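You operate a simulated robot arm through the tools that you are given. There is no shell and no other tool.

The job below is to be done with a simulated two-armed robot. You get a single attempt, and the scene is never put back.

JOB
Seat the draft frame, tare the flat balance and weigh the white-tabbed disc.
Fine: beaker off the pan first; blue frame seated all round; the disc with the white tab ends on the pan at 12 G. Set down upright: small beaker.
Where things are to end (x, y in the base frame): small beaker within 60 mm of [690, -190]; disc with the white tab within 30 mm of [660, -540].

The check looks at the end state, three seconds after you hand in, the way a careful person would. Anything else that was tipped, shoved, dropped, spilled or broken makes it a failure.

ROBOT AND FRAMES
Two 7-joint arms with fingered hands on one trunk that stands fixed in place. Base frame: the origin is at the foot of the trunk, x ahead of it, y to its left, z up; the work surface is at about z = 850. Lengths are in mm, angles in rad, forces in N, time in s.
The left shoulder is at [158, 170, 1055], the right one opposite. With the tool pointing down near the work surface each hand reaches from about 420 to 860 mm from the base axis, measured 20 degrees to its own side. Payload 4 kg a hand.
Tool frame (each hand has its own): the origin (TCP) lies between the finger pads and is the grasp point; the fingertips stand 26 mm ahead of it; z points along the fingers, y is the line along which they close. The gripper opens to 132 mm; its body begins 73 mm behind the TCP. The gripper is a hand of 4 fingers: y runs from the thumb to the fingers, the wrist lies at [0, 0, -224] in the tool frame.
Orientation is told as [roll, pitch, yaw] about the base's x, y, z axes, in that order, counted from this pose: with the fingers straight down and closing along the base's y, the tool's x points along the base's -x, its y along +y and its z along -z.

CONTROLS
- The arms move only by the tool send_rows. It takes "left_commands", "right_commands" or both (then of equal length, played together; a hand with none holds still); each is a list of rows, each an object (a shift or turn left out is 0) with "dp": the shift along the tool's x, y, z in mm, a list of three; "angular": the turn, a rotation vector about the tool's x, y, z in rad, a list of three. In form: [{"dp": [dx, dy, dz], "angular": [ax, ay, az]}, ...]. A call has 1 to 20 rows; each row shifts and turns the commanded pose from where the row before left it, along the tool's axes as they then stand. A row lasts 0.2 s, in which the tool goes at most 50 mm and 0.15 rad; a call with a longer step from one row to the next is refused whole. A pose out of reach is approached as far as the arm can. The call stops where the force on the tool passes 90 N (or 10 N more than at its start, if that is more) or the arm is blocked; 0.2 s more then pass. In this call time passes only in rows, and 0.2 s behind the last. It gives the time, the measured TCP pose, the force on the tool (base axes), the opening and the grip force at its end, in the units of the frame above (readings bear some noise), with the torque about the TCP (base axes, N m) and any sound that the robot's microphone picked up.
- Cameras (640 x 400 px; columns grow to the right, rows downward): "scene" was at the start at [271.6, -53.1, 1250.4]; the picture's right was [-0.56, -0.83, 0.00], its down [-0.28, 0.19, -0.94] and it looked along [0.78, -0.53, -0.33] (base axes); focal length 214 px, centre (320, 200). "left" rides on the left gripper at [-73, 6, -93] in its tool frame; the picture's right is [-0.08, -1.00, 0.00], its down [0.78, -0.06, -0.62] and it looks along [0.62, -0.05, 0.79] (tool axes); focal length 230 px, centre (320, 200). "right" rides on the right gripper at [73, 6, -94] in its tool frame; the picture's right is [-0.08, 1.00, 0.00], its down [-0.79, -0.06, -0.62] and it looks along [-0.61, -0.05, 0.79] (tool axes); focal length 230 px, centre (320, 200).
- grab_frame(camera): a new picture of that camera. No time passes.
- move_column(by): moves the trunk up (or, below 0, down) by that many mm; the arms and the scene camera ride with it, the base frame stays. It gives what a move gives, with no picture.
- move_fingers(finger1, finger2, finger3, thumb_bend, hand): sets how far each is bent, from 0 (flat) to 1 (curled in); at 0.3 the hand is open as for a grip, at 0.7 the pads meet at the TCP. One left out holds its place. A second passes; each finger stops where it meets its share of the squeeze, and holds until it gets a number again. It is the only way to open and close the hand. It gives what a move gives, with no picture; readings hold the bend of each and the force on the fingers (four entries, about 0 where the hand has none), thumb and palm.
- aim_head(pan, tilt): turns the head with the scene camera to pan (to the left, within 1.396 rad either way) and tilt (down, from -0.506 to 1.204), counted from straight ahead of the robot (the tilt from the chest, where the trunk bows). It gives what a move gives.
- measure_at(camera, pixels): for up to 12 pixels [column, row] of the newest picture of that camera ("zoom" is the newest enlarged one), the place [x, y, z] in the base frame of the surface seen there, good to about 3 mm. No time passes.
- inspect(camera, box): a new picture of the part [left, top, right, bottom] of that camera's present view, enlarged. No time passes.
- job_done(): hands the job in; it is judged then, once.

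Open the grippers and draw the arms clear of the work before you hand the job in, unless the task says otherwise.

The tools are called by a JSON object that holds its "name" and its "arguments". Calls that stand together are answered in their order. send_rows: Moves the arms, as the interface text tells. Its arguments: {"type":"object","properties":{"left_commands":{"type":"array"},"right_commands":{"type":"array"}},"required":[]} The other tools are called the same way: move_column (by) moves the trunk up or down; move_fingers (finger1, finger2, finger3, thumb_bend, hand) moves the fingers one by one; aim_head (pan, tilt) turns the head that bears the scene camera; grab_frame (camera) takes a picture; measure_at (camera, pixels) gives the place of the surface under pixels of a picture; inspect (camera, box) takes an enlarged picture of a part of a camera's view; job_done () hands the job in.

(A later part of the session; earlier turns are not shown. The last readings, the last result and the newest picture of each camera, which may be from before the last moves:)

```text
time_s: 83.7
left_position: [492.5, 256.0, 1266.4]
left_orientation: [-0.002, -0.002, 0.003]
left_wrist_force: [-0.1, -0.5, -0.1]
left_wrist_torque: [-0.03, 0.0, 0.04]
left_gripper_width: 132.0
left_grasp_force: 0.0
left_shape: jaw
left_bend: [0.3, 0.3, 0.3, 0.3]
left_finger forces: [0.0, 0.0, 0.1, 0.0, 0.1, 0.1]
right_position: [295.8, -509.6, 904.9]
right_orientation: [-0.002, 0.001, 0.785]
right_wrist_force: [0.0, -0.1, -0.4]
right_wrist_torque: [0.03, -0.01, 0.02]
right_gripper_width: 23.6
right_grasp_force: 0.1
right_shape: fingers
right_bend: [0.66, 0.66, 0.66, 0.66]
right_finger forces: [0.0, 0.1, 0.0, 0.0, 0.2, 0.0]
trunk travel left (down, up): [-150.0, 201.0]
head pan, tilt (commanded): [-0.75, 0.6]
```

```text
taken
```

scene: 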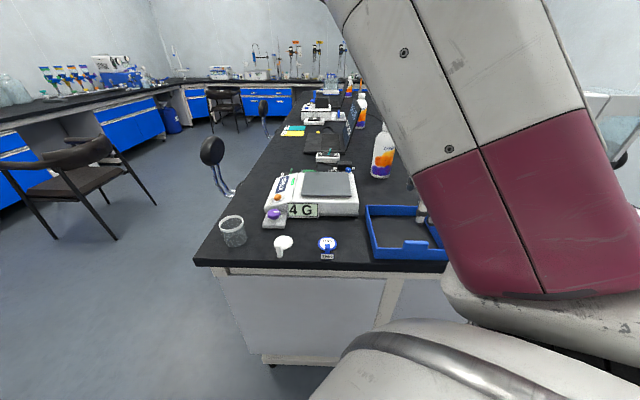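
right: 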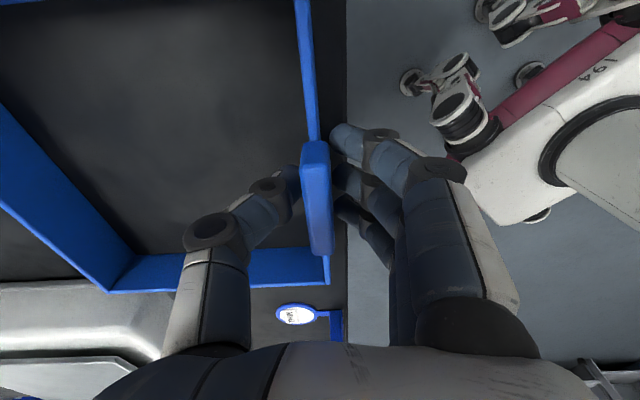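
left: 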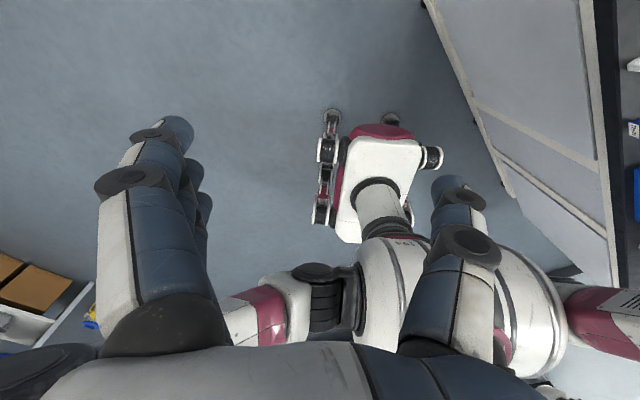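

Width 23.6 mm, just before contact. I command a firm squeeze.

{"name": "move_fingers", "arguments": {"hand": "right", "finger1": 0.74, "finger2": 0.74, "finger3": 0.74, "thumb_bend": 0.72}}

{"name": "grab_frame", "arguments": {"camera": "right"}}

```text
time_s: 84.7
left_position: [491.8, 256.6, 1267.0]
left_orientation: [-0.002, -0.001, 0.0]
left_wrist_force: [-0.8, 1.3, 0.9]
left_wrist_torque: [0.01, 0.04, -0.02]
left_gripper_width: 131.9
left_grasp_force: 0.0
left_shape: jaw
left_bend: [0.3, 0.3, 0.3, 0.3]
left_finger forces: [0.0, 0.0, 0.1, 0.0, 0.0, 0.0]
right_position: [294.3, -510.2, 903.6]
right_orientation: [-0.001, -0.001, 0.787]
right_wrist_force: [-0.2, 0.3, 0.2]
right_wrist_torque: [0.04, -0.02, 0.0]
right_gripper_width: 14.9
right_grasp_force: 7.6
right_shape: fingers
right_bend: [0.73, 0.73, 0.73, 0.69]
right_finger forces: [2.9, 3.0, 3.0, 0.1, 7.0, 0.0]
trunk travel left (down, up): [-150.0, 201.0]
head pan, tilt (commanded): [-0.75, 0.6]
```

```text
taken
```

right: 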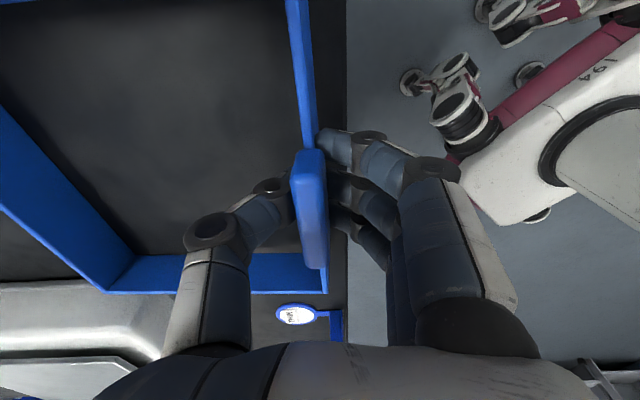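

Grip is 7.6 N with all three fingers on the handle. I squeeze harder to resist the frame's sag.

{"name": "move_fingers", "arguments": {"hand": "right", "finger1": 0.9, "finger2": 0.9, "finger3": 0.9, "thumb_bend": 0.8}}

{"name": "grab_frame", "arguments": {"camera": "right"}}

```text
time_s: 85.7
left_position: [492.8, 257.1, 1265.3]
left_orientation: [-0.002, -0.003, 0.002]
left_wrist_force: [0.1, -0.6, 0.1]
left_wrist_torque: [-0.01, -0.02, -0.01]
left_gripper_width: 131.8
left_grasp_force: 0.1
left_shape: jaw
left_bend: [0.3, 0.3, 0.3, 0.3]
left_finger forces: [0.0, 0.0, 0.1, 0.0, 0.0, 0.0]
right_position: [295.6, -509.7, 905.4]
right_orientation: [0.001, 0.0, 0.786]
right_wrist_force: [0.1, -0.6, 0.0]
right_wrist_torque: [-0.04, -0.04, -0.01]
right_gripper_width: 13.6
right_grasp_force: 21.0
right_shape: fingers
right_bend: [0.75, 0.75, 0.75, 0.69]
right_finger forces: [7.0, 7.0, 7.0, 0.0, 21.0, 0.1]
trunk travel left (down, up): [-150.0, 201.0]
head pan, tilt (commanded): [-0.75, 0.6]
```

```text
taken
```

right: 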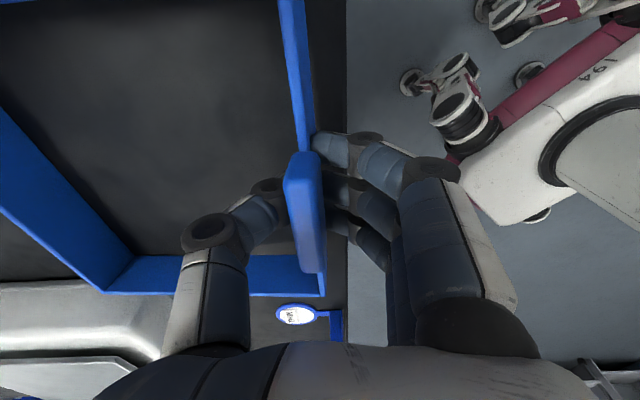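

Grip reached 21 N, 7 N on each finger, which looks like the maximum. I lift 12 mm and look at how the frame hangs.

{"name": "send_rows", "arguments": {"right_commands": [{"dp": [0, 0, -4]}, {"dp": [0, 0, -8]}]}}

{"name": "grab_frame", "arguments": {"camera": "right"}}

{"name": "grab_frame", "arguments": {"camera": "scene"}}

```text
time_s: 86.3
left_position: [492.5, 257.3, 1266.9]
left_orientation: [-0.002, -0.002, 0.003]
left_wrist_force: [0.4, -0.3, -0.1]
left_wrist_torque: [-0.03, 0.02, 0.02]
left_gripper_width: 132.0
left_grasp_force: 0.1
left_shape: jaw
left_bend: [0.3, 0.3, 0.3, 0.3]
left_finger forces: [0.0, 0.0, 0.0, 0.1, 0.0, 0.0]
right_position: [295.3, -509.5, 916.6]
right_orientation: [0.0, 0.002, 0.785]
right_wrist_force: [0.2, 0.2, 0.8]
right_wrist_torque: [0.06, 0.03, 0.02]
right_gripper_width: 13.7
right_grasp_force: 21.4
right_shape: fingers
right_bend: [0.75, 0.75, 0.75, 0.69]
right_finger forces: [7.4, 7.3, 7.4, 0.0, 22.0, 0.0]
trunk travel left (down, up): [-150.0, 201.0]
head pan, tilt (commanded): [-0.75, 0.6]
```

```text
taken
```

right: 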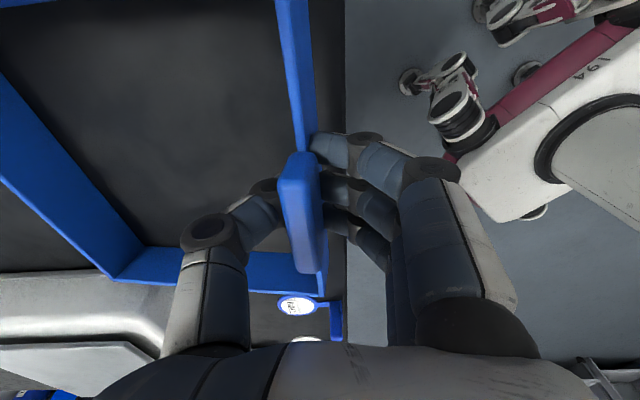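

```text
taken
```

scene: 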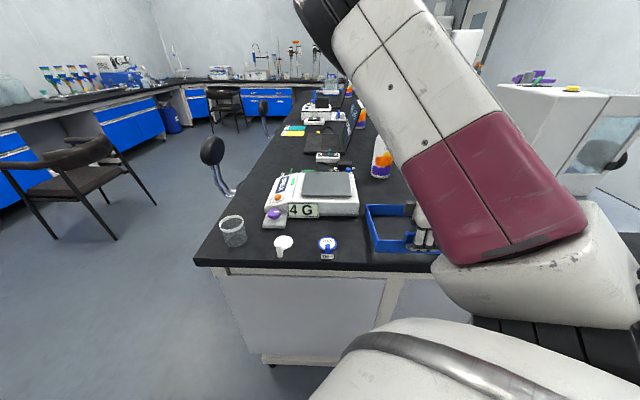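

I measure the frame's top-edge points to see how level it hangs.

{"name": "measure_at", "arguments": {"camera": "right", "pixels": [[280, 10], [290, 80], [322, 292], [104, 276], [60, 230], [10, 185], [3, 180], [220, 291], [150, 284], [298, 170], [313, 235]]}}

{"name": "inspect", "arguments": {"camera": "scene", "box": [340, 180, 460, 270]}}

```text
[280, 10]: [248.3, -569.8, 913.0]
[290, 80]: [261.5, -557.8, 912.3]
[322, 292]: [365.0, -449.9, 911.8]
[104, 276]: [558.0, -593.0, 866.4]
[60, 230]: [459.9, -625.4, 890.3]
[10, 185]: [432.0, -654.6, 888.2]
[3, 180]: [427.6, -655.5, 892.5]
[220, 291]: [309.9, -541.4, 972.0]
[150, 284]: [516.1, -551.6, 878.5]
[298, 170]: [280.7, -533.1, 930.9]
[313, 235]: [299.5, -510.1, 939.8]
```

```text
4.44 times, centred on (400, 225) of scene
```

zoom: 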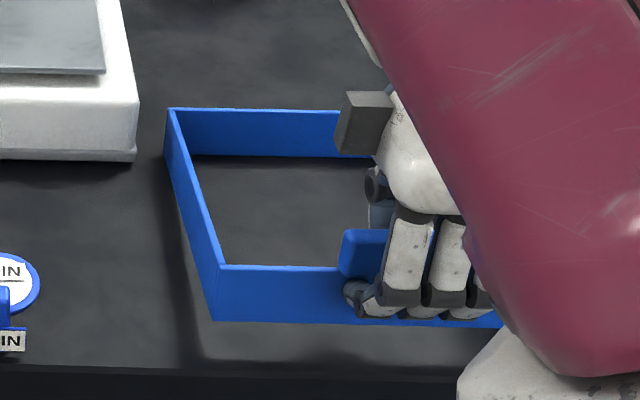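

The near wall's top is at z≈912.5 while the far wall's is at ≈889.5, so the far edge still rests on the table. I lift 30 mm more to see its free-hanging angle.

{"name": "send_rows", "arguments": {"right_commands": [{"dp": [0, 0, -10]}, {"dp": [0, 0, -10]}, {"dp": [0, 0, -10]}, {"dp": [0, 0, -10]}]}}

{"name": "grab_frame", "arguments": {"camera": "right"}}

{"name": "inspect", "arguments": {"camera": "scene", "box": [340, 160, 460, 270]}}

```text
time_s: 87.3
left_position: [492.2, 256.0, 1266.0]
left_orientation: [-0.002, 0.0, 0.002]
left_wrist_force: [-0.4, -0.1, -0.1]
left_wrist_torque: [0.02, -0.01, 0.01]
left_gripper_width: 132.0
left_grasp_force: 0.1
left_shape: jaw
left_bend: [0.3, 0.3, 0.3, 0.3]
left_finger forces: [0.0, 0.1, 0.1, 0.0, 0.0, 0.0]
right_position: [295.3, -510.4, 956.6]
right_orientation: [0.001, 0.001, 0.784]
right_wrist_force: [-0.3, 0.0, -1.3]
right_wrist_torque: [0.04, 0.02, -0.02]
right_gripper_width: 13.8
right_grasp_force: 22.3
right_shape: fingers
right_bend: [0.75, 0.75, 0.75, 0.69]
right_finger forces: [7.4, 7.4, 7.4, 0.1, 22.1, 0.0]
trunk travel left (down, up): [-150.0, 201.0]
head pan, tilt (commanded): [-0.75, 0.6]
```

```text
taken
```

right: 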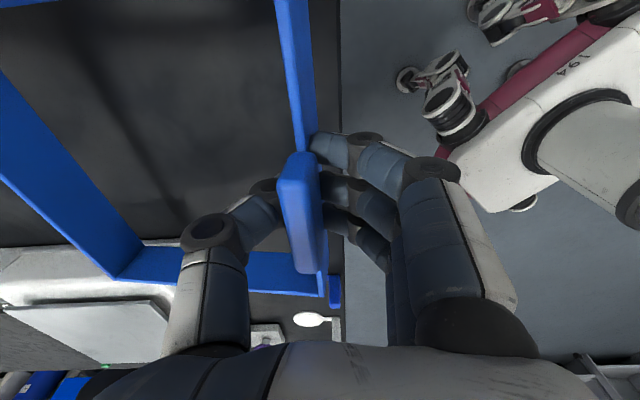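

```text
3.64 times, centred on (400, 215) of scene
```

zoom: 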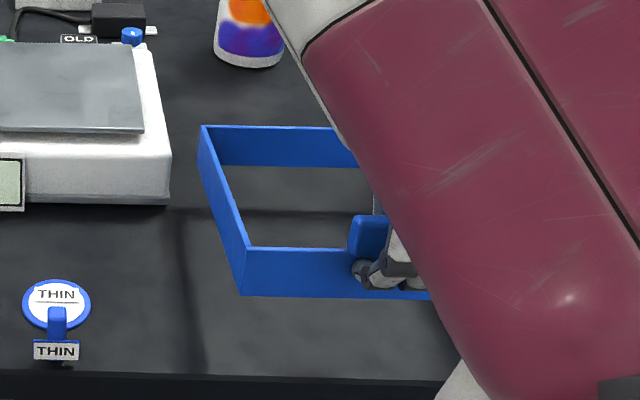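

The frame is now fully in the air, held rigidly at the same angle; the wrist load is tiny, so it is light. I'll measure its top-edge points to work out the tilt.

{"name": "measure_at", "arguments": {"camera": "right", "pixels": [[278, 4], [288, 70], [296, 110], [322, 294], [108, 278], [80, 250], [40, 213], [5, 183], [270, 295], [116, 278]]}}

{"name": "measure_at", "arguments": {"camera": "zoom", "pixels": [[248, 249], [205, 127], [330, 129], [300, 249], [340, 249], [225, 190], [241, 296]]}}

```text
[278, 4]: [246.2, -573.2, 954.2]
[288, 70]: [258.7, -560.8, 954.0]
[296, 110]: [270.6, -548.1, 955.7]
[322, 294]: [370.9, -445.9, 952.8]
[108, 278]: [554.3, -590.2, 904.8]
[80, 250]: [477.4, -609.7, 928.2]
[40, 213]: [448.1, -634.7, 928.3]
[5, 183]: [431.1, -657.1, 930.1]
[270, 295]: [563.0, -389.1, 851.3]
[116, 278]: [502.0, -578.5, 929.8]
```

```text
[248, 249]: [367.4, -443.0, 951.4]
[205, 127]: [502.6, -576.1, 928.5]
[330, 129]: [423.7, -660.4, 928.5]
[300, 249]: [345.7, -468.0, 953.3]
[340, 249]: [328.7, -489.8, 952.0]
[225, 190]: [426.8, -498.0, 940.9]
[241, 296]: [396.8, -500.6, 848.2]
```

The near edge is at z≈953.5 and the far edge at ≈928.8, a tilt of 0.132 rad about the wall's axis. I rotate the hand +0.132 about tool x to level the frame and raise it 60 mm.

{"name": "send_rows", "arguments": {"right_commands": [{"dp": [0, 0, -20], "angular": [0.044, 0, 0]}, {"dp": [0, 0, -20], "angular": [0.044, 0, 0]}, {"dp": [0, 0, -20], "angular": [0.044, 0, 0]}]}}

{"name": "grab_frame", "arguments": {"camera": "right"}}

{"name": "inspect", "arguments": {"camera": "scene", "box": [330, 140, 460, 270]}}

```text
time_s: 88.1
left_position: [491.9, 256.6, 1267.2]
left_orientation: [-0.001, -0.002, 0.002]
left_wrist_force: [0.1, 0.3, -0.6]
left_wrist_torque: [-0.01, 0.02, -0.03]
left_gripper_width: 131.7
left_grasp_force: 0.0
left_shape: jaw
left_bend: [0.3, 0.3, 0.3, 0.3]
left_finger forces: [0.0, 0.0, 0.0, 0.0, 0.0, 0.0]
right_position: [294.1, -507.4, 1018.4]
right_orientation: [-0.132, -0.002, 0.785]
right_wrist_force: [0.3, 0.8, -0.2]
right_wrist_torque: [0.04, 0.07, 0.01]
right_gripper_width: 13.5
right_grasp_force: 22.0
right_shape: fingers
right_bend: [0.75, 0.75, 0.75, 0.69]
right_finger forces: [7.4, 7.4, 7.2, 0.1, 22.0, 0.0]
trunk travel left (down, up): [-150.0, 201.0]
head pan, tilt (commanded): [-0.75, 0.6]
```

```text
taken
```

right: 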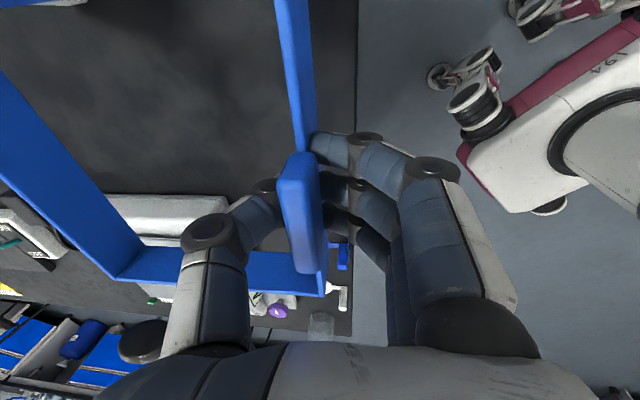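

```text
3.08 times, centred on (395, 205) of scene
```

zoom: 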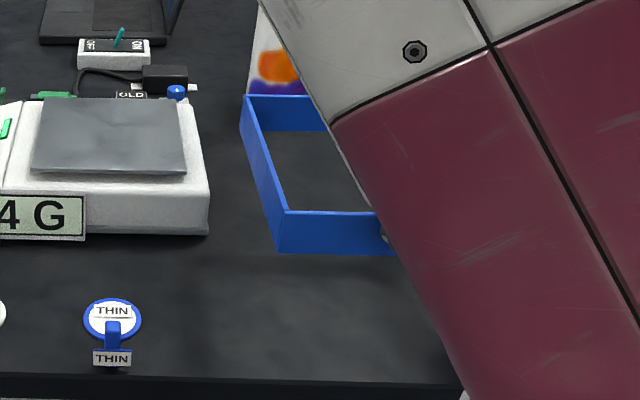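

The frame looks level now. I measure its rim corners and the bottle behind it before carrying it over.

{"name": "measure_at", "arguments": {"camera": "zoom", "pixels": [[287, 212], [247, 96], [320, 97], [340, 212], [265, 150], [270, 60], [285, 85], [252, 85]]}}

{"name": "measure_at", "arguments": {"camera": "right", "pixels": [[278, 4], [288, 70], [296, 110], [321, 294], [114, 278], [80, 250], [40, 213], [5, 183]]}}

```text
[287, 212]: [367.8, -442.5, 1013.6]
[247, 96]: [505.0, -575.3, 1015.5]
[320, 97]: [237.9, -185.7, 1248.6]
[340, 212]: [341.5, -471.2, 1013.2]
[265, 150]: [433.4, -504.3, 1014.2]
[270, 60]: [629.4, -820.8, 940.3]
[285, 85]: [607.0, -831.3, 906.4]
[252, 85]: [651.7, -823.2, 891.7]
```

```text
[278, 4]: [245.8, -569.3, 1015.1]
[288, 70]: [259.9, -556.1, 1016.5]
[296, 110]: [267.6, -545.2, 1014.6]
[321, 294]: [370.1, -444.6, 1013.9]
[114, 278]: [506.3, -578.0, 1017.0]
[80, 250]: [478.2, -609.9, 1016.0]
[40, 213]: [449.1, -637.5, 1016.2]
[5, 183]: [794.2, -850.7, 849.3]
```

The frame hangs level to within 2 mm, centre near [370.5,-576.3], rim z≈1015. I check the balance's rim and display height once more before carrying.

{"name": "inspect", "arguments": {"camera": "scene", "box": [260, 150, 370, 225]}}

{"name": "measure_at", "arguments": {"camera": "zoom", "pixels": [[140, 303], [180, 308], [250, 245], [515, 255], [400, 270], [400, 290], [250, 275], [245, 200], [555, 220], [540, 200], [250, 118], [520, 125]]}}

```text
5.33 times, centred on (315, 188) of scene
```

zoom: 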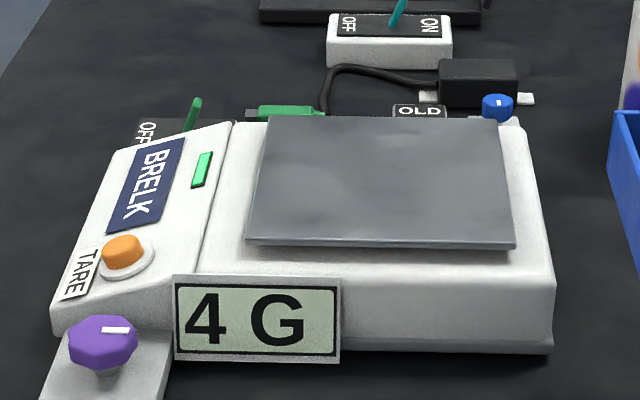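

```text
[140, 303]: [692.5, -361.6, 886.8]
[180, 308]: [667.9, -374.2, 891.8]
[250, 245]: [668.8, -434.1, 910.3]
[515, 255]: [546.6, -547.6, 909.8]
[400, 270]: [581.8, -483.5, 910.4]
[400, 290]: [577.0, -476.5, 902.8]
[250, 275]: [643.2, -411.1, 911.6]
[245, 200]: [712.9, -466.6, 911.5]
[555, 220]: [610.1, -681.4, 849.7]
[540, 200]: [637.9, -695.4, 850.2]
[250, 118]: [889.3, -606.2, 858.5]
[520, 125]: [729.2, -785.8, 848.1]
```

The deck around the pan is flat at z≈910.5 out to roughly 97 mm from the pan's centre, so the frame's walls will sit on it. I carry the frame over at this height toward the pan centre.

{"name": "send_rows", "arguments": {"right_commands": [{"dp": [-14, -11, 1.5], "angular": [-0.005, 0, 0]}, {"dp": [-28, -21.8, 2.9], "angular": [-0.005, 0, 0]}, {"dp": [-30, -23.3, 3.1]}, {"dp": [-30, -23.3, 3.1]}, {"dp": [-30, -23.3, 3.1]}, {"dp": [-30, -23.3, 3.1]}, {"dp": [-30, -23.3, 3.1]}, {"dp": [-24, -18.6, 2.5]}, {"dp": [-13.7, -10.3, 1.3]}]}}

{"name": "grab_frame", "arguments": {"camera": "right"}}

{"name": "grab_frame", "arguments": {"camera": "scene"}}

```text
time_s: 90.1
left_position: [494.0, 256.7, 1266.0]
left_orientation: [-0.003, -0.001, 0.001]
left_wrist_force: [-0.1, -0.2, -0.1]
left_wrist_torque: [-0.02, 0.0, 0.02]
left_gripper_width: 131.9
left_grasp_force: 0.0
left_shape: jaw
left_bend: [0.3, 0.3, 0.3, 0.3]
left_finger forces: [0.1, 0.0, 0.0, 0.1, 0.0, 0.0]
right_position: [582.5, -472.1, 1013.4]
right_orientation: [-0.12, -0.001, 0.786]
right_wrist_force: [0.6, 0.0, -0.5]
right_wrist_torque: [0.01, 0.03, 0.02]
right_gripper_width: 13.7
right_grasp_force: 21.3
right_shape: fingers
right_bend: [0.75, 0.75, 0.75, 0.69]
right_finger forces: [7.3, 7.2, 7.3, 0.0, 21.9, 0.1]
trunk travel left (down, up): [-150.0, 201.0]
head pan, tilt (commanded): [-0.75, 0.6]
```

```text
taken
```

right: 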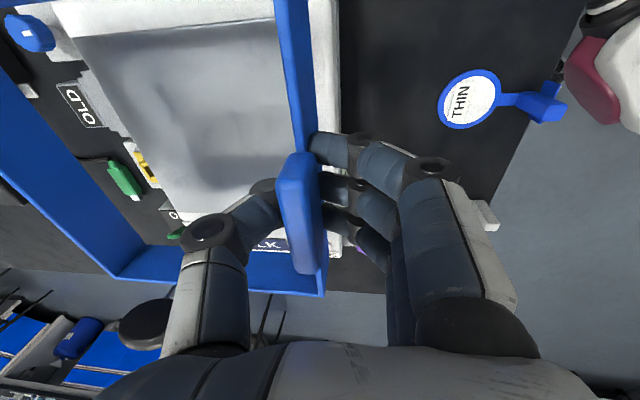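

```text
taken
```

scene: 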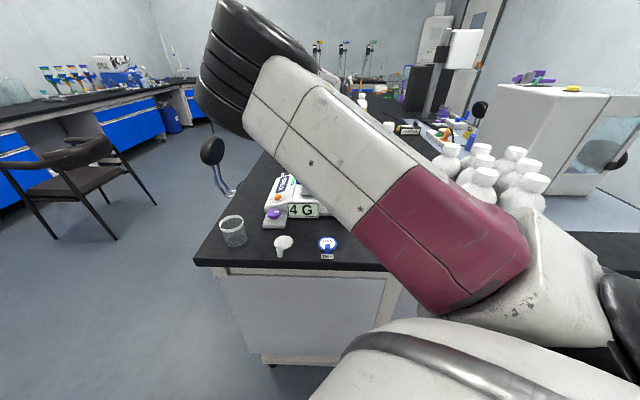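

The frame now hangs over the balance. I measure the frame's rim corners and the pan's visible corners from this view to correct the alignment.

{"name": "measure_at", "arguments": {"camera": "right", "pixels": [[278, 4], [288, 70], [296, 110], [321, 294], [114, 278], [80, 250], [40, 213], [68, 40], [176, 222], [272, 20], [100, 100], [150, 190]]}}

{"name": "inspect", "arguments": {"camera": "right", "box": [0, 0, 360, 300]}}

```text
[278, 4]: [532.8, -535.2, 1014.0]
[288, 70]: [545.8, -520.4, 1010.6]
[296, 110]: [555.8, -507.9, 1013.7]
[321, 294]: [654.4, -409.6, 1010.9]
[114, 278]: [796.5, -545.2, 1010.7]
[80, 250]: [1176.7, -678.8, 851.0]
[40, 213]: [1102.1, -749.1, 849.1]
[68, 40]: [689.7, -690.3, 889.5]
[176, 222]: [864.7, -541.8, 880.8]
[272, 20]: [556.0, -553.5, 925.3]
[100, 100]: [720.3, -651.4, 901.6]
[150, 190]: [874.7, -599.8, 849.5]
```

```text
1.33 times, centred on (180, 150) of right
```

zoom: 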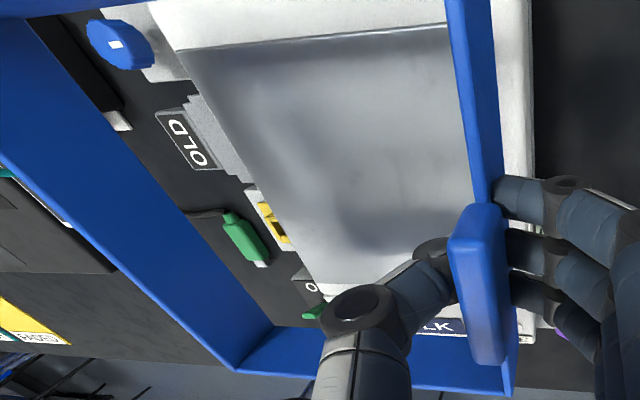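

By these points the frame centre is about [659,-542.5] against the pan centre [660,-540], with about 1° excess yaw. I apply a small correction and lower 40 mm, keeping the bottom just above the pan's level.

{"name": "send_rows", "arguments": {"right_commands": [{"dp": [-1, 2.4, 20], "angular": [0, 0, 0.006]}, {"dp": [-1, 2.4, 20], "angular": [0, 0, 0.006]}, {"dp": [0, 0, 0]}]}}

{"name": "grab_frame", "arguments": {"camera": "right"}}

{"name": "inspect", "arguments": {"camera": "right", "box": [0, 0, 360, 300]}}

{"name": "grab_frame", "arguments": {"camera": "scene"}}

```text
time_s: 90.9
left_position: [491.0, 256.8, 1266.7]
left_orientation: [-0.002, -0.003, 0.002]
left_wrist_force: [-0.2, 0.0, 0.7]
left_wrist_torque: [0.0, 0.01, 0.03]
left_gripper_width: 131.9
left_grasp_force: 0.0
left_shape: jaw
left_bend: [0.3, 0.3, 0.3, 0.3]
left_finger forces: [0.0, 0.1, 0.0, 0.0, 0.1, 0.0]
right_position: [582.7, -470.6, 975.8]
right_orientation: [-0.123, 0.0, 0.772]
right_wrist_force: [-0.5, 0.2, -1.1]
right_wrist_torque: [0.03, 0.04, -0.02]
right_gripper_width: 13.8
right_grasp_force: 22.2
right_shape: fingers
right_bend: [0.75, 0.75, 0.75, 0.69]
right_finger forces: [7.3, 7.3, 7.3, 0.1, 22.0, 0.0]
trunk travel left (down, up): [-150.0, 201.0]
head pan, tilt (commanded): [-0.75, 0.6]
```

```text
taken
```

right: 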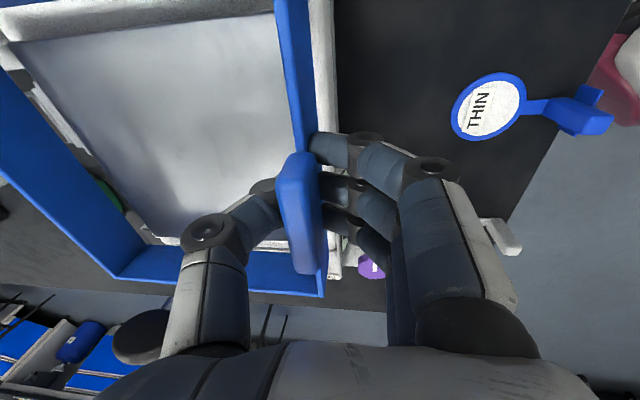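

```text
1.33 times, centred on (180, 150) of right
```

zoom: 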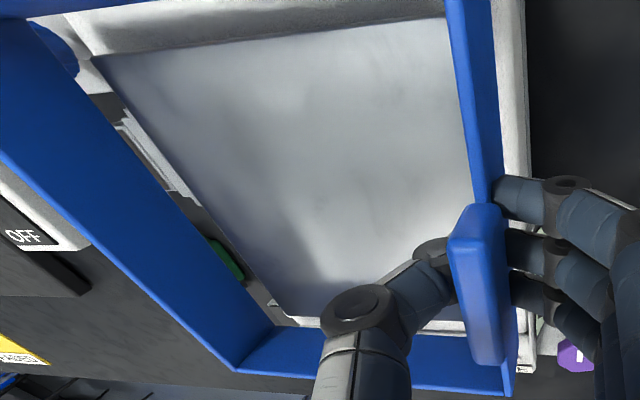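

```text
taken
```

scene: 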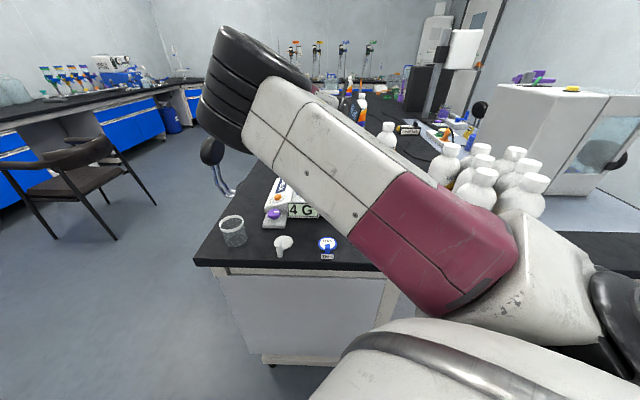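

Both the pan and frame are visible now. I measure the pan's far corners and the frame's corners from this closer view.

{"name": "measure_at", "arguments": {"camera": "zoom", "pixels": [[100, 63], [288, 305], [180, 165], [235, 237], [440, 22], [238, 370], [270, 328], [160, 190], [60, 60], [505, 392], [452, 60], [475, 150]]}}

```text
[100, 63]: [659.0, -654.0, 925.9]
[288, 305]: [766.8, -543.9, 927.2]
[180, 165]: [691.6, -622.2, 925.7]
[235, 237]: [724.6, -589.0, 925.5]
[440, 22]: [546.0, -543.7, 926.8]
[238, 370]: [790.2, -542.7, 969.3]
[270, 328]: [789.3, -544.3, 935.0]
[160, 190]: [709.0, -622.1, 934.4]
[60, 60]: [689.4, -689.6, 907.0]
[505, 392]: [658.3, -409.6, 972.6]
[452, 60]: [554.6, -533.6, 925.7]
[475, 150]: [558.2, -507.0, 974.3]
```

The frame's inner faces clear the pan by roughly 11–13 mm on each measured side, so it is centred; bottom edge ≈934 versus deck 910.5. I lower 18 mm straight down with a tiny yaw correction, then go in small steps.

{"name": "send_rows", "arguments": {"right_commands": [{"dp": [0, 1.2, 9], "angular": [0, 0, -0.004]}, {"dp": [0, 1.1, 8.9], "angular": [0, 0, -0.004]}, {"dp": [0, 0, 0]}]}}

{"name": "grab_frame", "arguments": {"camera": "right"}}

{"name": "inspect", "arguments": {"camera": "right", "box": [0, 0, 360, 300]}}

{"name": "measure_at", "arguments": {"camera": "zoom", "pixels": [[238, 370], [268, 326], [475, 150], [505, 392], [452, 60], [20, 170], [120, 270]]}}

```text
time_s: 91.7
left_position: [492.6, 256.4, 1267.5]
left_orientation: [-0.003, 0.0, 0.003]
left_wrist_force: [-0.3, -0.1, -0.2]
left_wrist_torque: [0.04, 0.01, 0.02]
left_gripper_width: 132.1
left_grasp_force: 0.0
left_shape: jaw
left_bend: [0.3, 0.3, 0.3, 0.3]
left_finger forces: [0.0, 0.0, 0.1, 0.0, 0.0, 0.1]
right_position: [583.4, -470.9, 957.9]
right_orientation: [-0.121, 0.0, 0.781]
right_wrist_force: [0.2, -0.1, -0.7]
right_wrist_torque: [0.04, 0.0, 0.01]
right_gripper_width: 13.6
right_grasp_force: 21.6
right_shape: fingers
right_bend: [0.75, 0.75, 0.75, 0.69]
right_finger forces: [7.2, 7.0, 7.1, 0.0, 21.3, 0.1]
trunk travel left (down, up): [-150.0, 201.0]
head pan, tilt (commanded): [-0.75, 0.6]
```

```text
taken
```

right: 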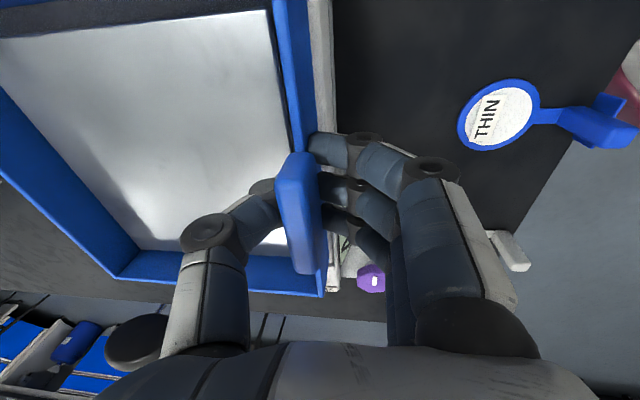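

```text
1.33 times, centred on (180, 150) of right
```

zoom: 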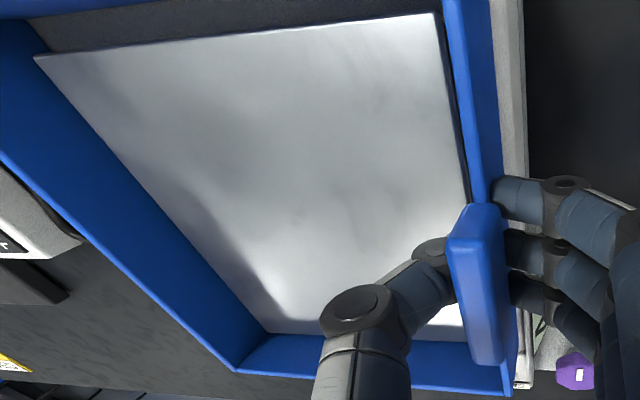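

```text
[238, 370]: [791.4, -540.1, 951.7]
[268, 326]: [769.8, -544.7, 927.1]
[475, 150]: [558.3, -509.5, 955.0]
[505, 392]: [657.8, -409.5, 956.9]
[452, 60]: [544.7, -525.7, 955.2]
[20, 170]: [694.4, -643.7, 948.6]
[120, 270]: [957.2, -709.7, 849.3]
```

The rim is at z≈955 near and ≈952 far, so only about 4 mm remain. I lower in small steps and watch the force and the display.

{"name": "send_rows", "arguments": {"right_commands": [{"dp": [0, 0.25, 2]}]}}

{"name": "send_rows", "arguments": {"right_commands": [{"dp": [0, 0.12, 1]}]}}

{"name": "inspect", "arguments": {"camera": "scene", "box": [250, 160, 370, 240]}}

```text
time_s: 92.1
left_position: [493.0, 256.8, 1266.1]
left_orientation: [-0.002, -0.002, 0.002]
left_wrist_force: [-0.2, -0.1, -0.1]
left_wrist_torque: [0.03, -0.01, 0.02]
left_gripper_width: 131.9
left_grasp_force: 0.0
left_shape: jaw
left_bend: [0.3, 0.3, 0.3, 0.3]
left_finger forces: [0.0, 0.0, 0.0, 0.0, 0.0, 0.0]
right_position: [583.8, -470.8, 954.8]
right_orientation: [-0.121, -0.001, 0.782]
right_wrist_force: [0.5, -0.3, -0.2]
right_wrist_torque: [0.0, -0.02, -0.03]
right_gripper_width: 13.7
right_grasp_force: 21.0
right_shape: fingers
right_bend: [0.75, 0.75, 0.75, 0.69]
right_finger forces: [7.1, 7.0, 6.9, 0.1, 20.9, 0.0]
trunk travel left (down, up): [-150.0, 201.0]
head pan, tilt (commanded): [-0.75, 0.6]
```

```text
time_s: 92.5
left_position: [493.7, 255.1, 1266.8]
left_orientation: [-0.001, -0.001, 0.002]
left_wrist_force: [-0.1, 0.4, 0.2]
left_wrist_torque: [-0.02, -0.01, 0.01]
left_gripper_width: 131.8
left_grasp_force: 0.0
left_shape: jaw
left_bend: [0.3, 0.3, 0.3, 0.3]
left_finger forces: [0.0, 0.0, 0.1, 0.0, 0.0, 0.0]
right_position: [585.5, -471.9, 953.9]
right_orientation: [-0.123, -0.001, 0.782]
right_wrist_force: [0.3, 0.4, 1.0]
right_wrist_torque: [0.02, -0.03, 0.04]
right_gripper_width: 13.5
right_grasp_force: 21.5
right_shape: fingers
right_bend: [0.75, 0.75, 0.75, 0.69]
right_finger forces: [7.1, 7.1, 7.2, 0.0, 21.2, 0.0]
trunk travel left (down, up): [-150.0, 201.0]
head pan, tilt (commanded): [-0.75, 0.6]
```

```text
5.00 times, centred on (310, 200) of scene
```

zoom: 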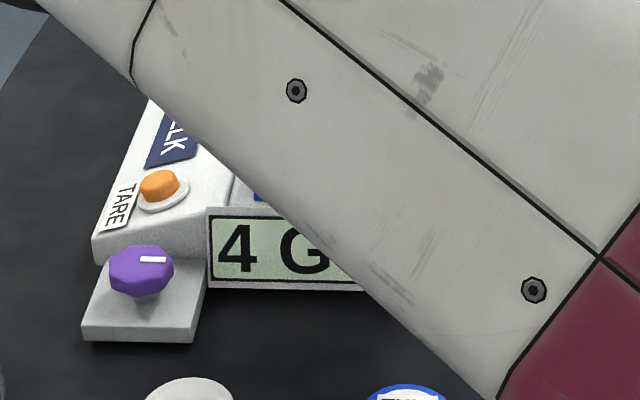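

Display still shows 4 G and the force is near zero. I go down further 1 mm at a time.

{"name": "send_rows", "arguments": {"right_commands": [{"dp": [0, 0.12, 1]}]}}

{"name": "send_rows", "arguments": {"right_commands": [{"dp": [0, 0.12, 1]}]}}

{"name": "inspect", "arguments": {"camera": "scene", "box": [250, 160, 370, 240]}}

{"name": "grab_frame", "arguments": {"camera": "right"}}

```text
time_s: 92.9
left_position: [492.2, 257.7, 1267.2]
left_orientation: [-0.001, -0.003, 0.002]
left_wrist_force: [-0.1, 0.6, -0.8]
left_wrist_torque: [0.0, 0.0, 0.02]
left_gripper_width: 131.9
left_grasp_force: 0.0
left_shape: jaw
left_bend: [0.3, 0.3, 0.3, 0.3]
left_finger forces: [0.1, 0.1, 0.0, 0.0, 0.0, 0.1]
right_position: [584.5, -470.7, 953.4]
right_orientation: [-0.124, 0.001, 0.782]
right_wrist_force: [-0.3, 0.0, 4.8]
right_wrist_torque: [-0.05, 0.01, 0.02]
right_gripper_width: 13.6
right_grasp_force: 22.3
right_shape: fingers
right_bend: [0.76, 0.76, 0.76, 0.69]
right_finger forces: [7.4, 7.5, 7.8, 0.0, 21.9, 0.0]
trunk travel left (down, up): [-150.0, 201.0]
head pan, tilt (commanded): [-0.75, 0.6]
```

```text
time_s: 93.3
left_position: [492.2, 258.1, 1267.3]
left_orientation: [-0.004, -0.004, 0.001]
left_wrist_force: [0.0, -0.5, -0.6]
left_wrist_torque: [0.03, -0.02, -0.03]
left_gripper_width: 132.1
left_grasp_force: 0.1
left_shape: jaw
left_bend: [0.3, 0.3, 0.3, 0.3]
left_finger forces: [0.0, 0.0, 0.0, 0.1, 0.0, 0.0]
right_position: [584.8, -471.2, 953.8]
right_orientation: [-0.124, -0.001, 0.783]
right_wrist_force: [-1.0, 1.4, 9.3]
right_wrist_torque: [-0.06, -0.08, 0.01]
right_gripper_width: 13.3
right_grasp_force: 23.1
right_shape: fingers
right_bend: [0.76, 0.76, 0.76, 0.69]
right_finger forces: [7.8, 8.1, 8.3, 0.0, 22.5, 0.1]
trunk travel left (down, up): [-150.0, 201.0]
head pan, tilt (commanded): [-0.75, 0.6]
```

```text
5.00 times, centred on (310, 200) of scene
```

zoom: 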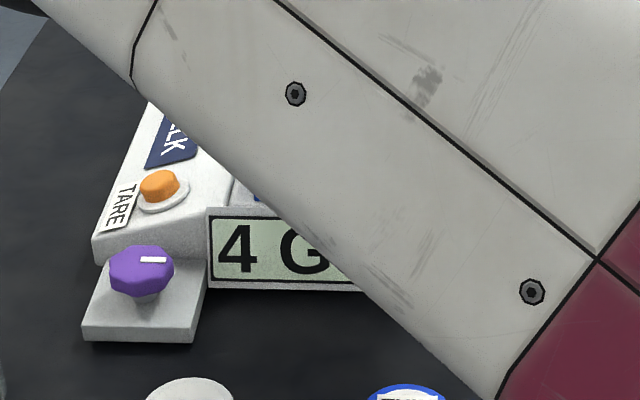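

```text
taken
```

right: 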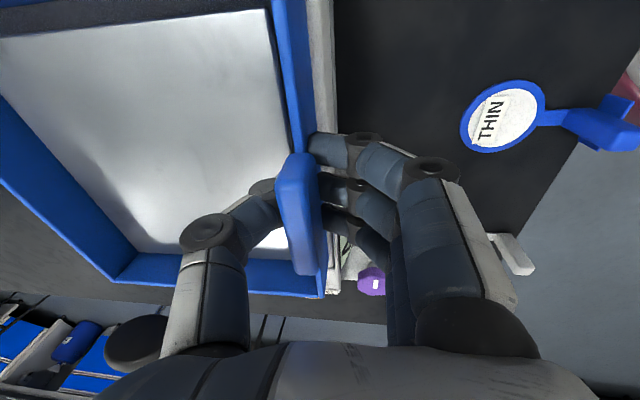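

The force reached 9 N while the display stays at 4 G, so the frame bears on the deck and not on the pan. I ease up 0.7 mm and loosen the grip gently.

{"name": "send_rows", "arguments": {"right_commands": [{"dp": [0, -0.08, -0.7]}]}}

{"name": "move_fingers", "arguments": {"hand": "right", "finger1": 0.71, "finger2": 0.71, "finger3": 0.71, "thumb_bend": 0.66}}

{"name": "grab_frame", "arguments": {"camera": "right"}}

```text
time_s: 93.7
left_position: [492.1, 258.6, 1266.6]
left_orientation: [-0.003, -0.002, 0.001]
left_wrist_force: [-0.2, 0.9, -0.8]
left_wrist_torque: [0.01, 0.02, 0.03]
left_gripper_width: 132.1
left_grasp_force: 0.2
left_shape: jaw
left_bend: [0.3, 0.3, 0.3, 0.3]
left_finger forces: [0.0, 0.0, 0.1, 0.0, 0.0, 0.0]
right_position: [583.6, -471.1, 953.0]
right_orientation: [-0.123, -0.001, 0.782]
right_wrist_force: [-0.6, 1.0, 11.6]
right_wrist_torque: [-0.06, -0.09, 0.03]
right_gripper_width: 13.5
right_grasp_force: 23.7
right_shape: fingers
right_bend: [0.76, 0.76, 0.76, 0.7]
right_finger forces: [8.1, 8.3, 8.3, 0.1, 22.8, 0.0]
trunk travel left (down, up): [-150.0, 201.0]
head pan, tilt (commanded): [-0.75, 0.6]
```

```text
time_s: 94.7
left_position: [491.7, 256.6, 1267.0]
left_orientation: [-0.002, 0.0, 0.002]
left_wrist_force: [-0.3, -0.1, 0.0]
left_wrist_torque: [0.02, -0.01, -0.03]
left_gripper_width: 131.9
left_grasp_force: 0.1
left_shape: jaw
left_bend: [0.3, 0.3, 0.3, 0.3]
left_finger forces: [0.1, 0.1, 0.0, 0.1, 0.0, 0.0]
right_position: [584.4, -471.7, 952.5]
right_orientation: [-0.123, -0.001, 0.783]
right_wrist_force: [2.1, -1.3, 11.6]
right_wrist_torque: [-0.16, -0.23, -0.01]
right_gripper_width: 17.1
right_grasp_force: 6.7
right_shape: fingers
right_bend: [0.71, 0.71, 0.71, 0.67]
right_finger forces: [0.0, 0.0, 0.1, 0.1, 13.2, 0.0]
trunk travel left (down, up): [-150.0, 201.0]
head pan, tilt (commanded): [-0.75, 0.6]
```

```text
taken
```

right: 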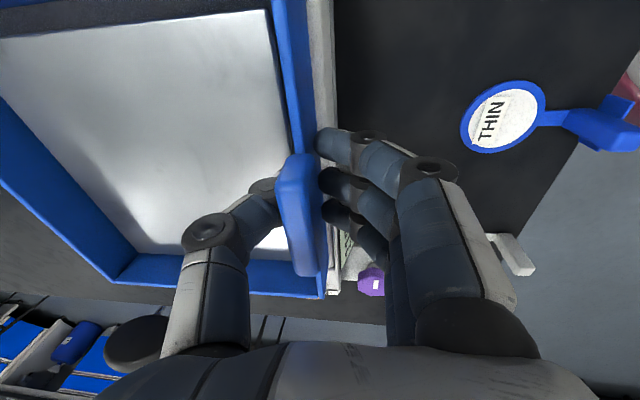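

The fingers are off, but the thumb still presses at 13 N. I open the thumb more.

{"name": "move_fingers", "arguments": {"hand": "right", "thumb_bend": 0.6}}

{"name": "grab_frame", "arguments": {"camera": "right"}}

{"name": "inspect", "arguments": {"camera": "scene", "box": [250, 160, 370, 240]}}

```text
time_s: 95.7
left_position: [490.9, 258.0, 1267.6]
left_orientation: [-0.002, -0.005, 0.002]
left_wrist_force: [0.3, -1.1, -0.6]
left_wrist_torque: [0.02, -0.02, 0.02]
left_gripper_width: 132.1
left_grasp_force: 0.1
left_shape: jaw
left_bend: [0.3, 0.3, 0.3, 0.3]
left_finger forces: [0.0, 0.1, 0.0, 0.0, 0.0, 0.0]
right_position: [583.5, -471.1, 953.7]
right_orientation: [-0.125, 0.0, 0.779]
right_wrist_force: [-4.0, 4.2, 15.8]
right_wrist_torque: [-0.17, -0.16, 0.01]
right_gripper_width: 18.1
right_grasp_force: 8.5
right_shape: fingers
right_bend: [0.71, 0.71, 0.71, 0.64]
right_finger forces: [0.0, 0.0, 0.0, 0.1, 16.2, 0.0]
trunk travel left (down, up): [-150.0, 201.0]
head pan, tilt (commanded): [-0.75, 0.6]
```

```text
taken
```

right: 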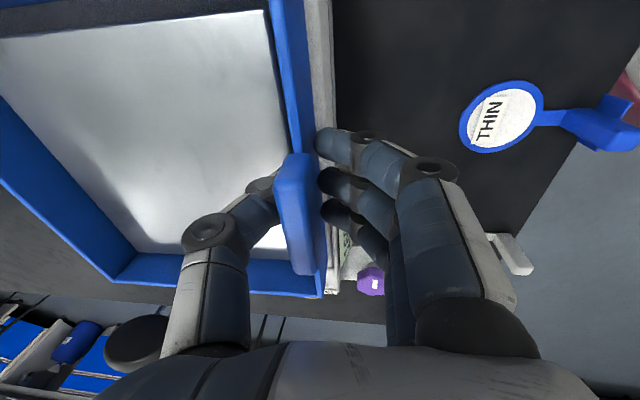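

```text
5.00 times, centred on (310, 200) of scene
```

zoom: 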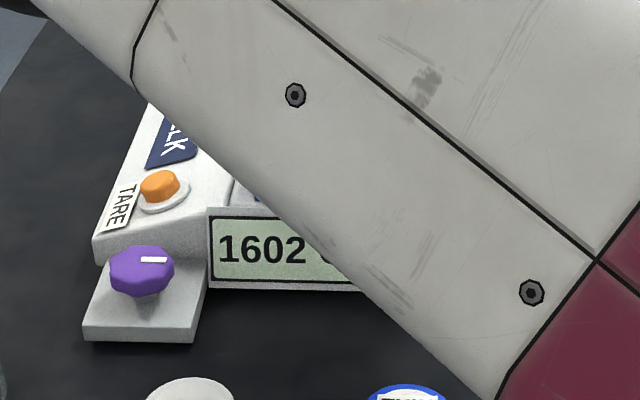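

The display jumped to 1602 G: the thumb's tip sits in the gap beside the pan and pushes the pan edge as it opens. I bring the thumb back to a neutral 0.675, open only the outer fingers, and then raise the hand before opening the thumb.

{"name": "move_fingers", "arguments": {"hand": "right", "thumb_bend": 0.68, "finger1": 0.6, "finger2": 0.6, "finger3": 0.6}}

{"name": "grab_frame", "arguments": {"camera": "right"}}

{"name": "inspect", "arguments": {"camera": "scene", "box": [250, 160, 370, 240]}}

```text
time_s: 96.7
left_position: [492.3, 256.7, 1266.8]
left_orientation: [-0.001, -0.001, 0.002]
left_wrist_force: [0.5, -0.6, -0.1]
left_wrist_torque: [0.01, 0.01, 0.02]
left_gripper_width: 132.1
left_grasp_force: 0.1
left_shape: jaw
left_bend: [0.3, 0.3, 0.3, 0.3]
left_finger forces: [0.1, 0.0, 0.0, 0.0, 0.0, 0.0]
right_position: [585.8, -472.2, 952.2]
right_orientation: [-0.123, 0.001, 0.782]
right_wrist_force: [3.7, -2.7, 12.6]
right_wrist_torque: [-0.21, -0.27, 0.0]
right_gripper_width: 30.3
right_grasp_force: 7.1
right_shape: fingers
right_bend: [0.6, 0.6, 0.6, 0.68]
right_finger forces: [0.0, 0.0, 0.0, 0.1, 14.0, 0.1]
trunk travel left (down, up): [-150.0, 201.0]
head pan, tilt (commanded): [-0.75, 0.6]
```

```text
taken
```

right: 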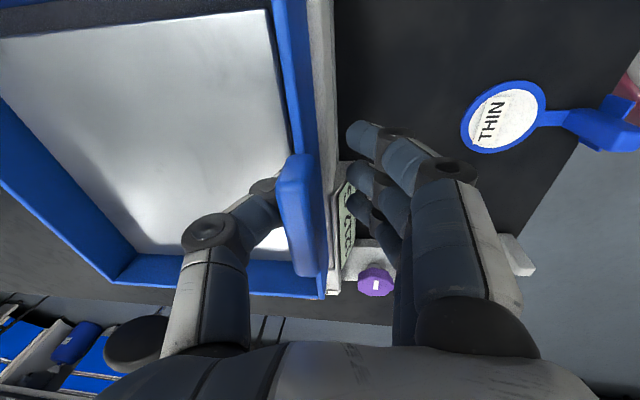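

```text
5.00 times, centred on (310, 200) of scene
```

zoom: 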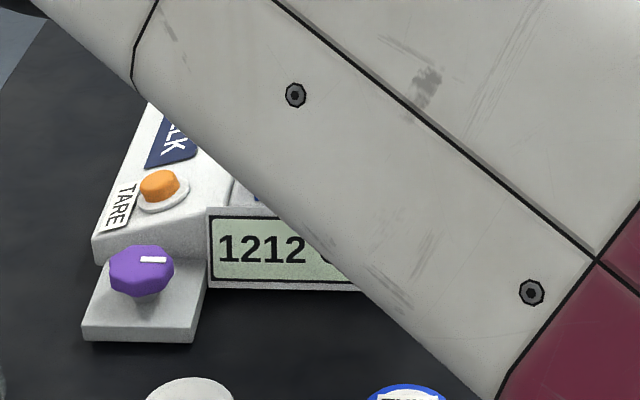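

The pan still carries 12 N, so the thumb tip rests on top of the pan's edge. I raise the hand 4 mm straight up to free it.

{"name": "send_rows", "arguments": {"right_commands": [{"dp": [0, -0.25, -2]}, {"dp": [0, -0.25, -2]}]}}

{"name": "grab_frame", "arguments": {"camera": "right"}}

{"name": "inspect", "arguments": {"camera": "scene", "box": [250, 160, 370, 240]}}

```text
time_s: 97.3
left_position: [493.3, 256.9, 1265.6]
left_orientation: [0.0, 0.001, 0.003]
left_wrist_force: [0.5, 0.5, 1.3]
left_wrist_torque: [0.0, 0.01, 0.03]
left_gripper_width: 131.8
left_grasp_force: 0.2
left_shape: jaw
left_bend: [0.3, 0.3, 0.3, 0.3]
left_finger forces: [0.0, 0.0, 0.0, 0.0, 0.0, 0.0]
right_position: [584.9, -471.3, 954.0]
right_orientation: [-0.118, 0.0, 0.781]
right_wrist_force: [-0.6, -0.2, 0.3]
right_wrist_torque: [-0.03, -0.01, 0.01]
right_gripper_width: 29.8
right_grasp_force: 0.0
right_shape: fingers
right_bend: [0.6, 0.6, 0.6, 0.67]
right_finger forces: [0.0, 0.1, 0.1, 0.0, 0.2, 0.0]
trunk travel left (down, up): [-150.0, 201.0]
head pan, tilt (commanded): [-0.75, 0.6]
```

```text
taken
```

right: 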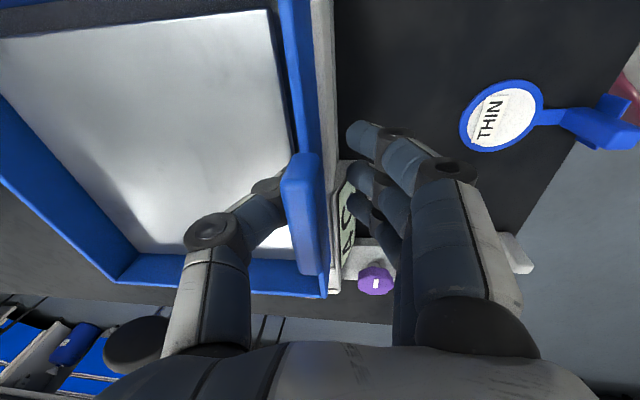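

```text
5.00 times, centred on (310, 200) of scene
```

zoom: 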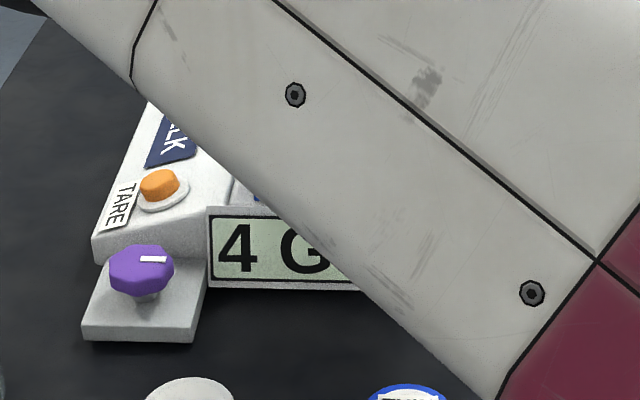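

The display is back to 4 G and all forces are zero, so the frame is resting freely. I rise out slowly, checking that the thumb does not catch the handle.

{"name": "send_rows", "arguments": {"right_commands": [{"dp": [0, -0.6, -5]}, {"dp": [0, -0.6, -5]}]}}

{"name": "grab_frame", "arguments": {"camera": "right"}}

```text
time_s: 97.9
left_position: [493.4, 257.3, 1266.6]
left_orientation: [-0.003, -0.002, 0.001]
left_wrist_force: [0.1, 0.6, 0.4]
left_wrist_torque: [-0.01, 0.02, -0.01]
left_gripper_width: 131.9
left_grasp_force: 0.0
left_shape: jaw
left_bend: [0.3, 0.3, 0.3, 0.3]
left_finger forces: [0.0, 0.0, 0.0, 0.1, 0.0, 0.0]
right_position: [585.1, -470.9, 966.1]
right_orientation: [-0.12, 0.001, 0.781]
right_wrist_force: [0.6, -0.6, -0.6]
right_wrist_torque: [-0.01, 0.01, -0.01]
right_gripper_width: 28.8
right_grasp_force: 0.3
right_shape: fingers
right_bend: [0.6, 0.6, 0.6, 0.68]
right_finger forces: [0.0, 0.0, 0.0, 0.0, 0.3, 0.0]
trunk travel left (down, up): [-150.0, 201.0]
head pan, tilt (commanded): [-0.75, 0.6]
```

```text
taken
```

right: 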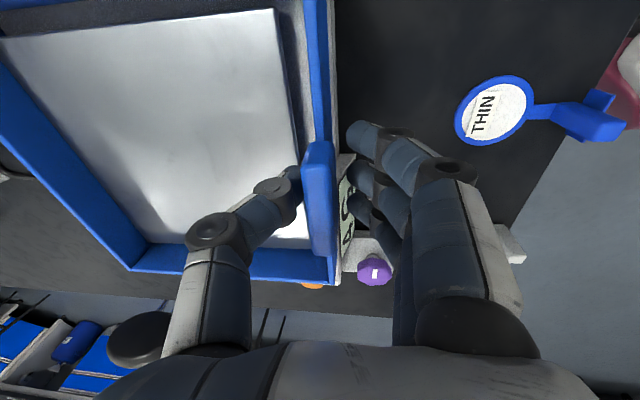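

The hand rose 12 mm, with the frame staying put. The thumb is now above the pan, so I open it a little and rise further.

{"name": "move_fingers", "arguments": {"hand": "right", "thumb_bend": 0.6}}

{"name": "send_rows", "arguments": {"right_commands": [{"dp": [0, -1.2, -10]}, {"dp": [0, -2.4, -20]}, {"dp": [0, -3.6, -30]}, {"dp": [0, -3.6, -30]}]}}

{"name": "grab_frame", "arguments": {"camera": "right"}}

{"name": "grab_frame", "arguments": {"camera": "scene"}}

```text
time_s: 98.9
left_position: [492.3, 255.7, 1265.7]
left_orientation: [-0.001, -0.002, 0.002]
left_wrist_force: [-0.4, 0.2, 0.0]
left_wrist_torque: [0.0, 0.0, 0.01]
left_gripper_width: 131.9
left_grasp_force: 0.2
left_shape: jaw
left_bend: [0.3, 0.3, 0.3, 0.3]
left_finger forces: [0.0, 0.0, 0.0, 0.1, 0.0, 0.1]
right_position: [584.0, -470.7, 966.1]
right_orientation: [-0.123, -0.001, 0.784]
right_wrist_force: [-0.8, -0.4, 0.5]
right_wrist_torque: [-0.02, 0.02, 0.0]
right_gripper_width: 38.3
right_grasp_force: 0.1
right_shape: fingers
right_bend: [0.6, 0.6, 0.6, 0.6]
right_finger forces: [0.0, 0.0, 0.0, 0.0, 0.1, 0.1]
trunk travel left (down, up): [-150.0, 201.0]
head pan, tilt (commanded): [-0.75, 0.6]
```

```text
time_s: 99.9
left_position: [492.3, 255.7, 1266.9]
left_orientation: [-0.003, -0.003, 0.003]
left_wrist_force: [0.2, 1.1, 0.2]
left_wrist_torque: [-0.01, 0.02, 0.02]
left_gripper_width: 131.8
left_grasp_force: 0.0
left_shape: jaw
left_bend: [0.3, 0.3, 0.3, 0.3]
left_finger forces: [0.1, 0.0, 0.1, 0.1, 0.0, 0.0]
right_position: [584.0, -472.0, 1055.5]
right_orientation: [-0.121, 0.0, 0.782]
right_wrist_force: [0.1, 0.0, 0.4]
right_wrist_torque: [0.02, -0.01, -0.02]
right_gripper_width: 38.6
right_grasp_force: 0.1
right_shape: fingers
right_bend: [0.6, 0.6, 0.6, 0.6]
right_finger forces: [0.0, 0.0, 0.0, 0.1, 0.1, 0.1]
trunk travel left (down, up): [-150.0, 201.0]
head pan, tilt (commanded): [-0.75, 0.6]
```

```text
taken
```

right: 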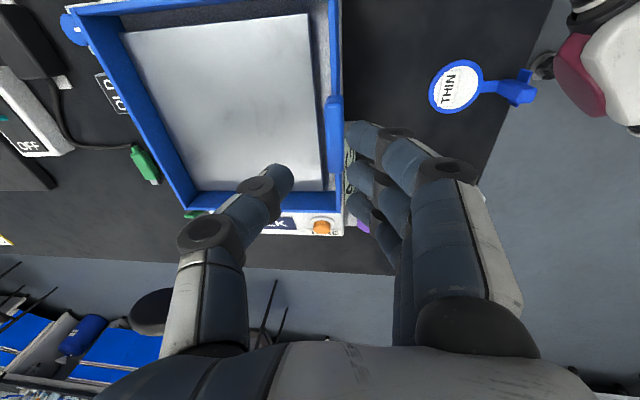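

```text
taken
```

scene: 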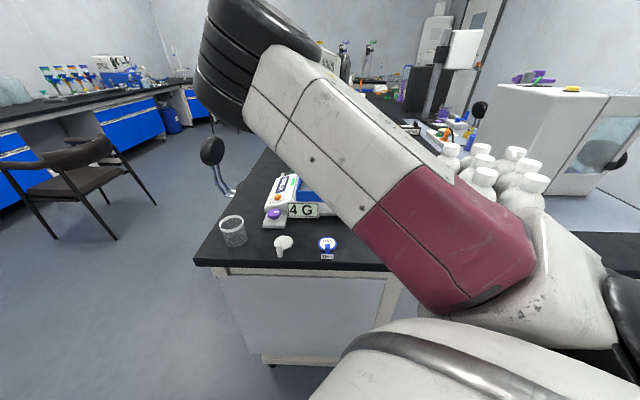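

The frame rests around the pan. I'll measure its rim at several points to confirm that it is level and seated.

{"name": "inspect", "arguments": {"camera": "right", "box": [50, 0, 370, 250]}}

{"name": "measure_at", "arguments": {"camera": "zoom", "pixels": [[570, 60], [572, 330], [575, 412], [330, 412], [284, 408], [200, 280], [110, 130], [40, 30], [150, 70], [275, 360], [530, 365], [516, 40]]}}

```text
1.60 times, centred on (210, 125) of right
```

zoom: 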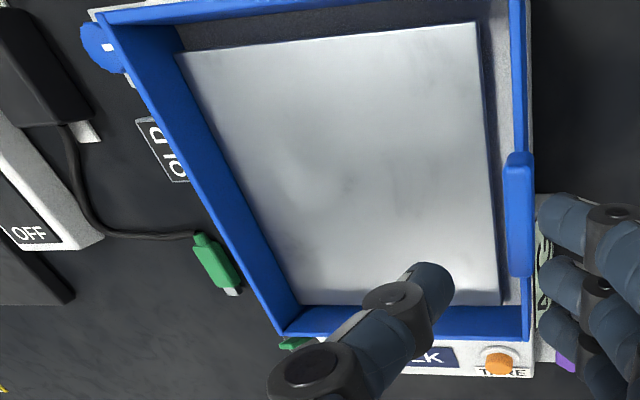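

```text
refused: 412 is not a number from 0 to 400
```

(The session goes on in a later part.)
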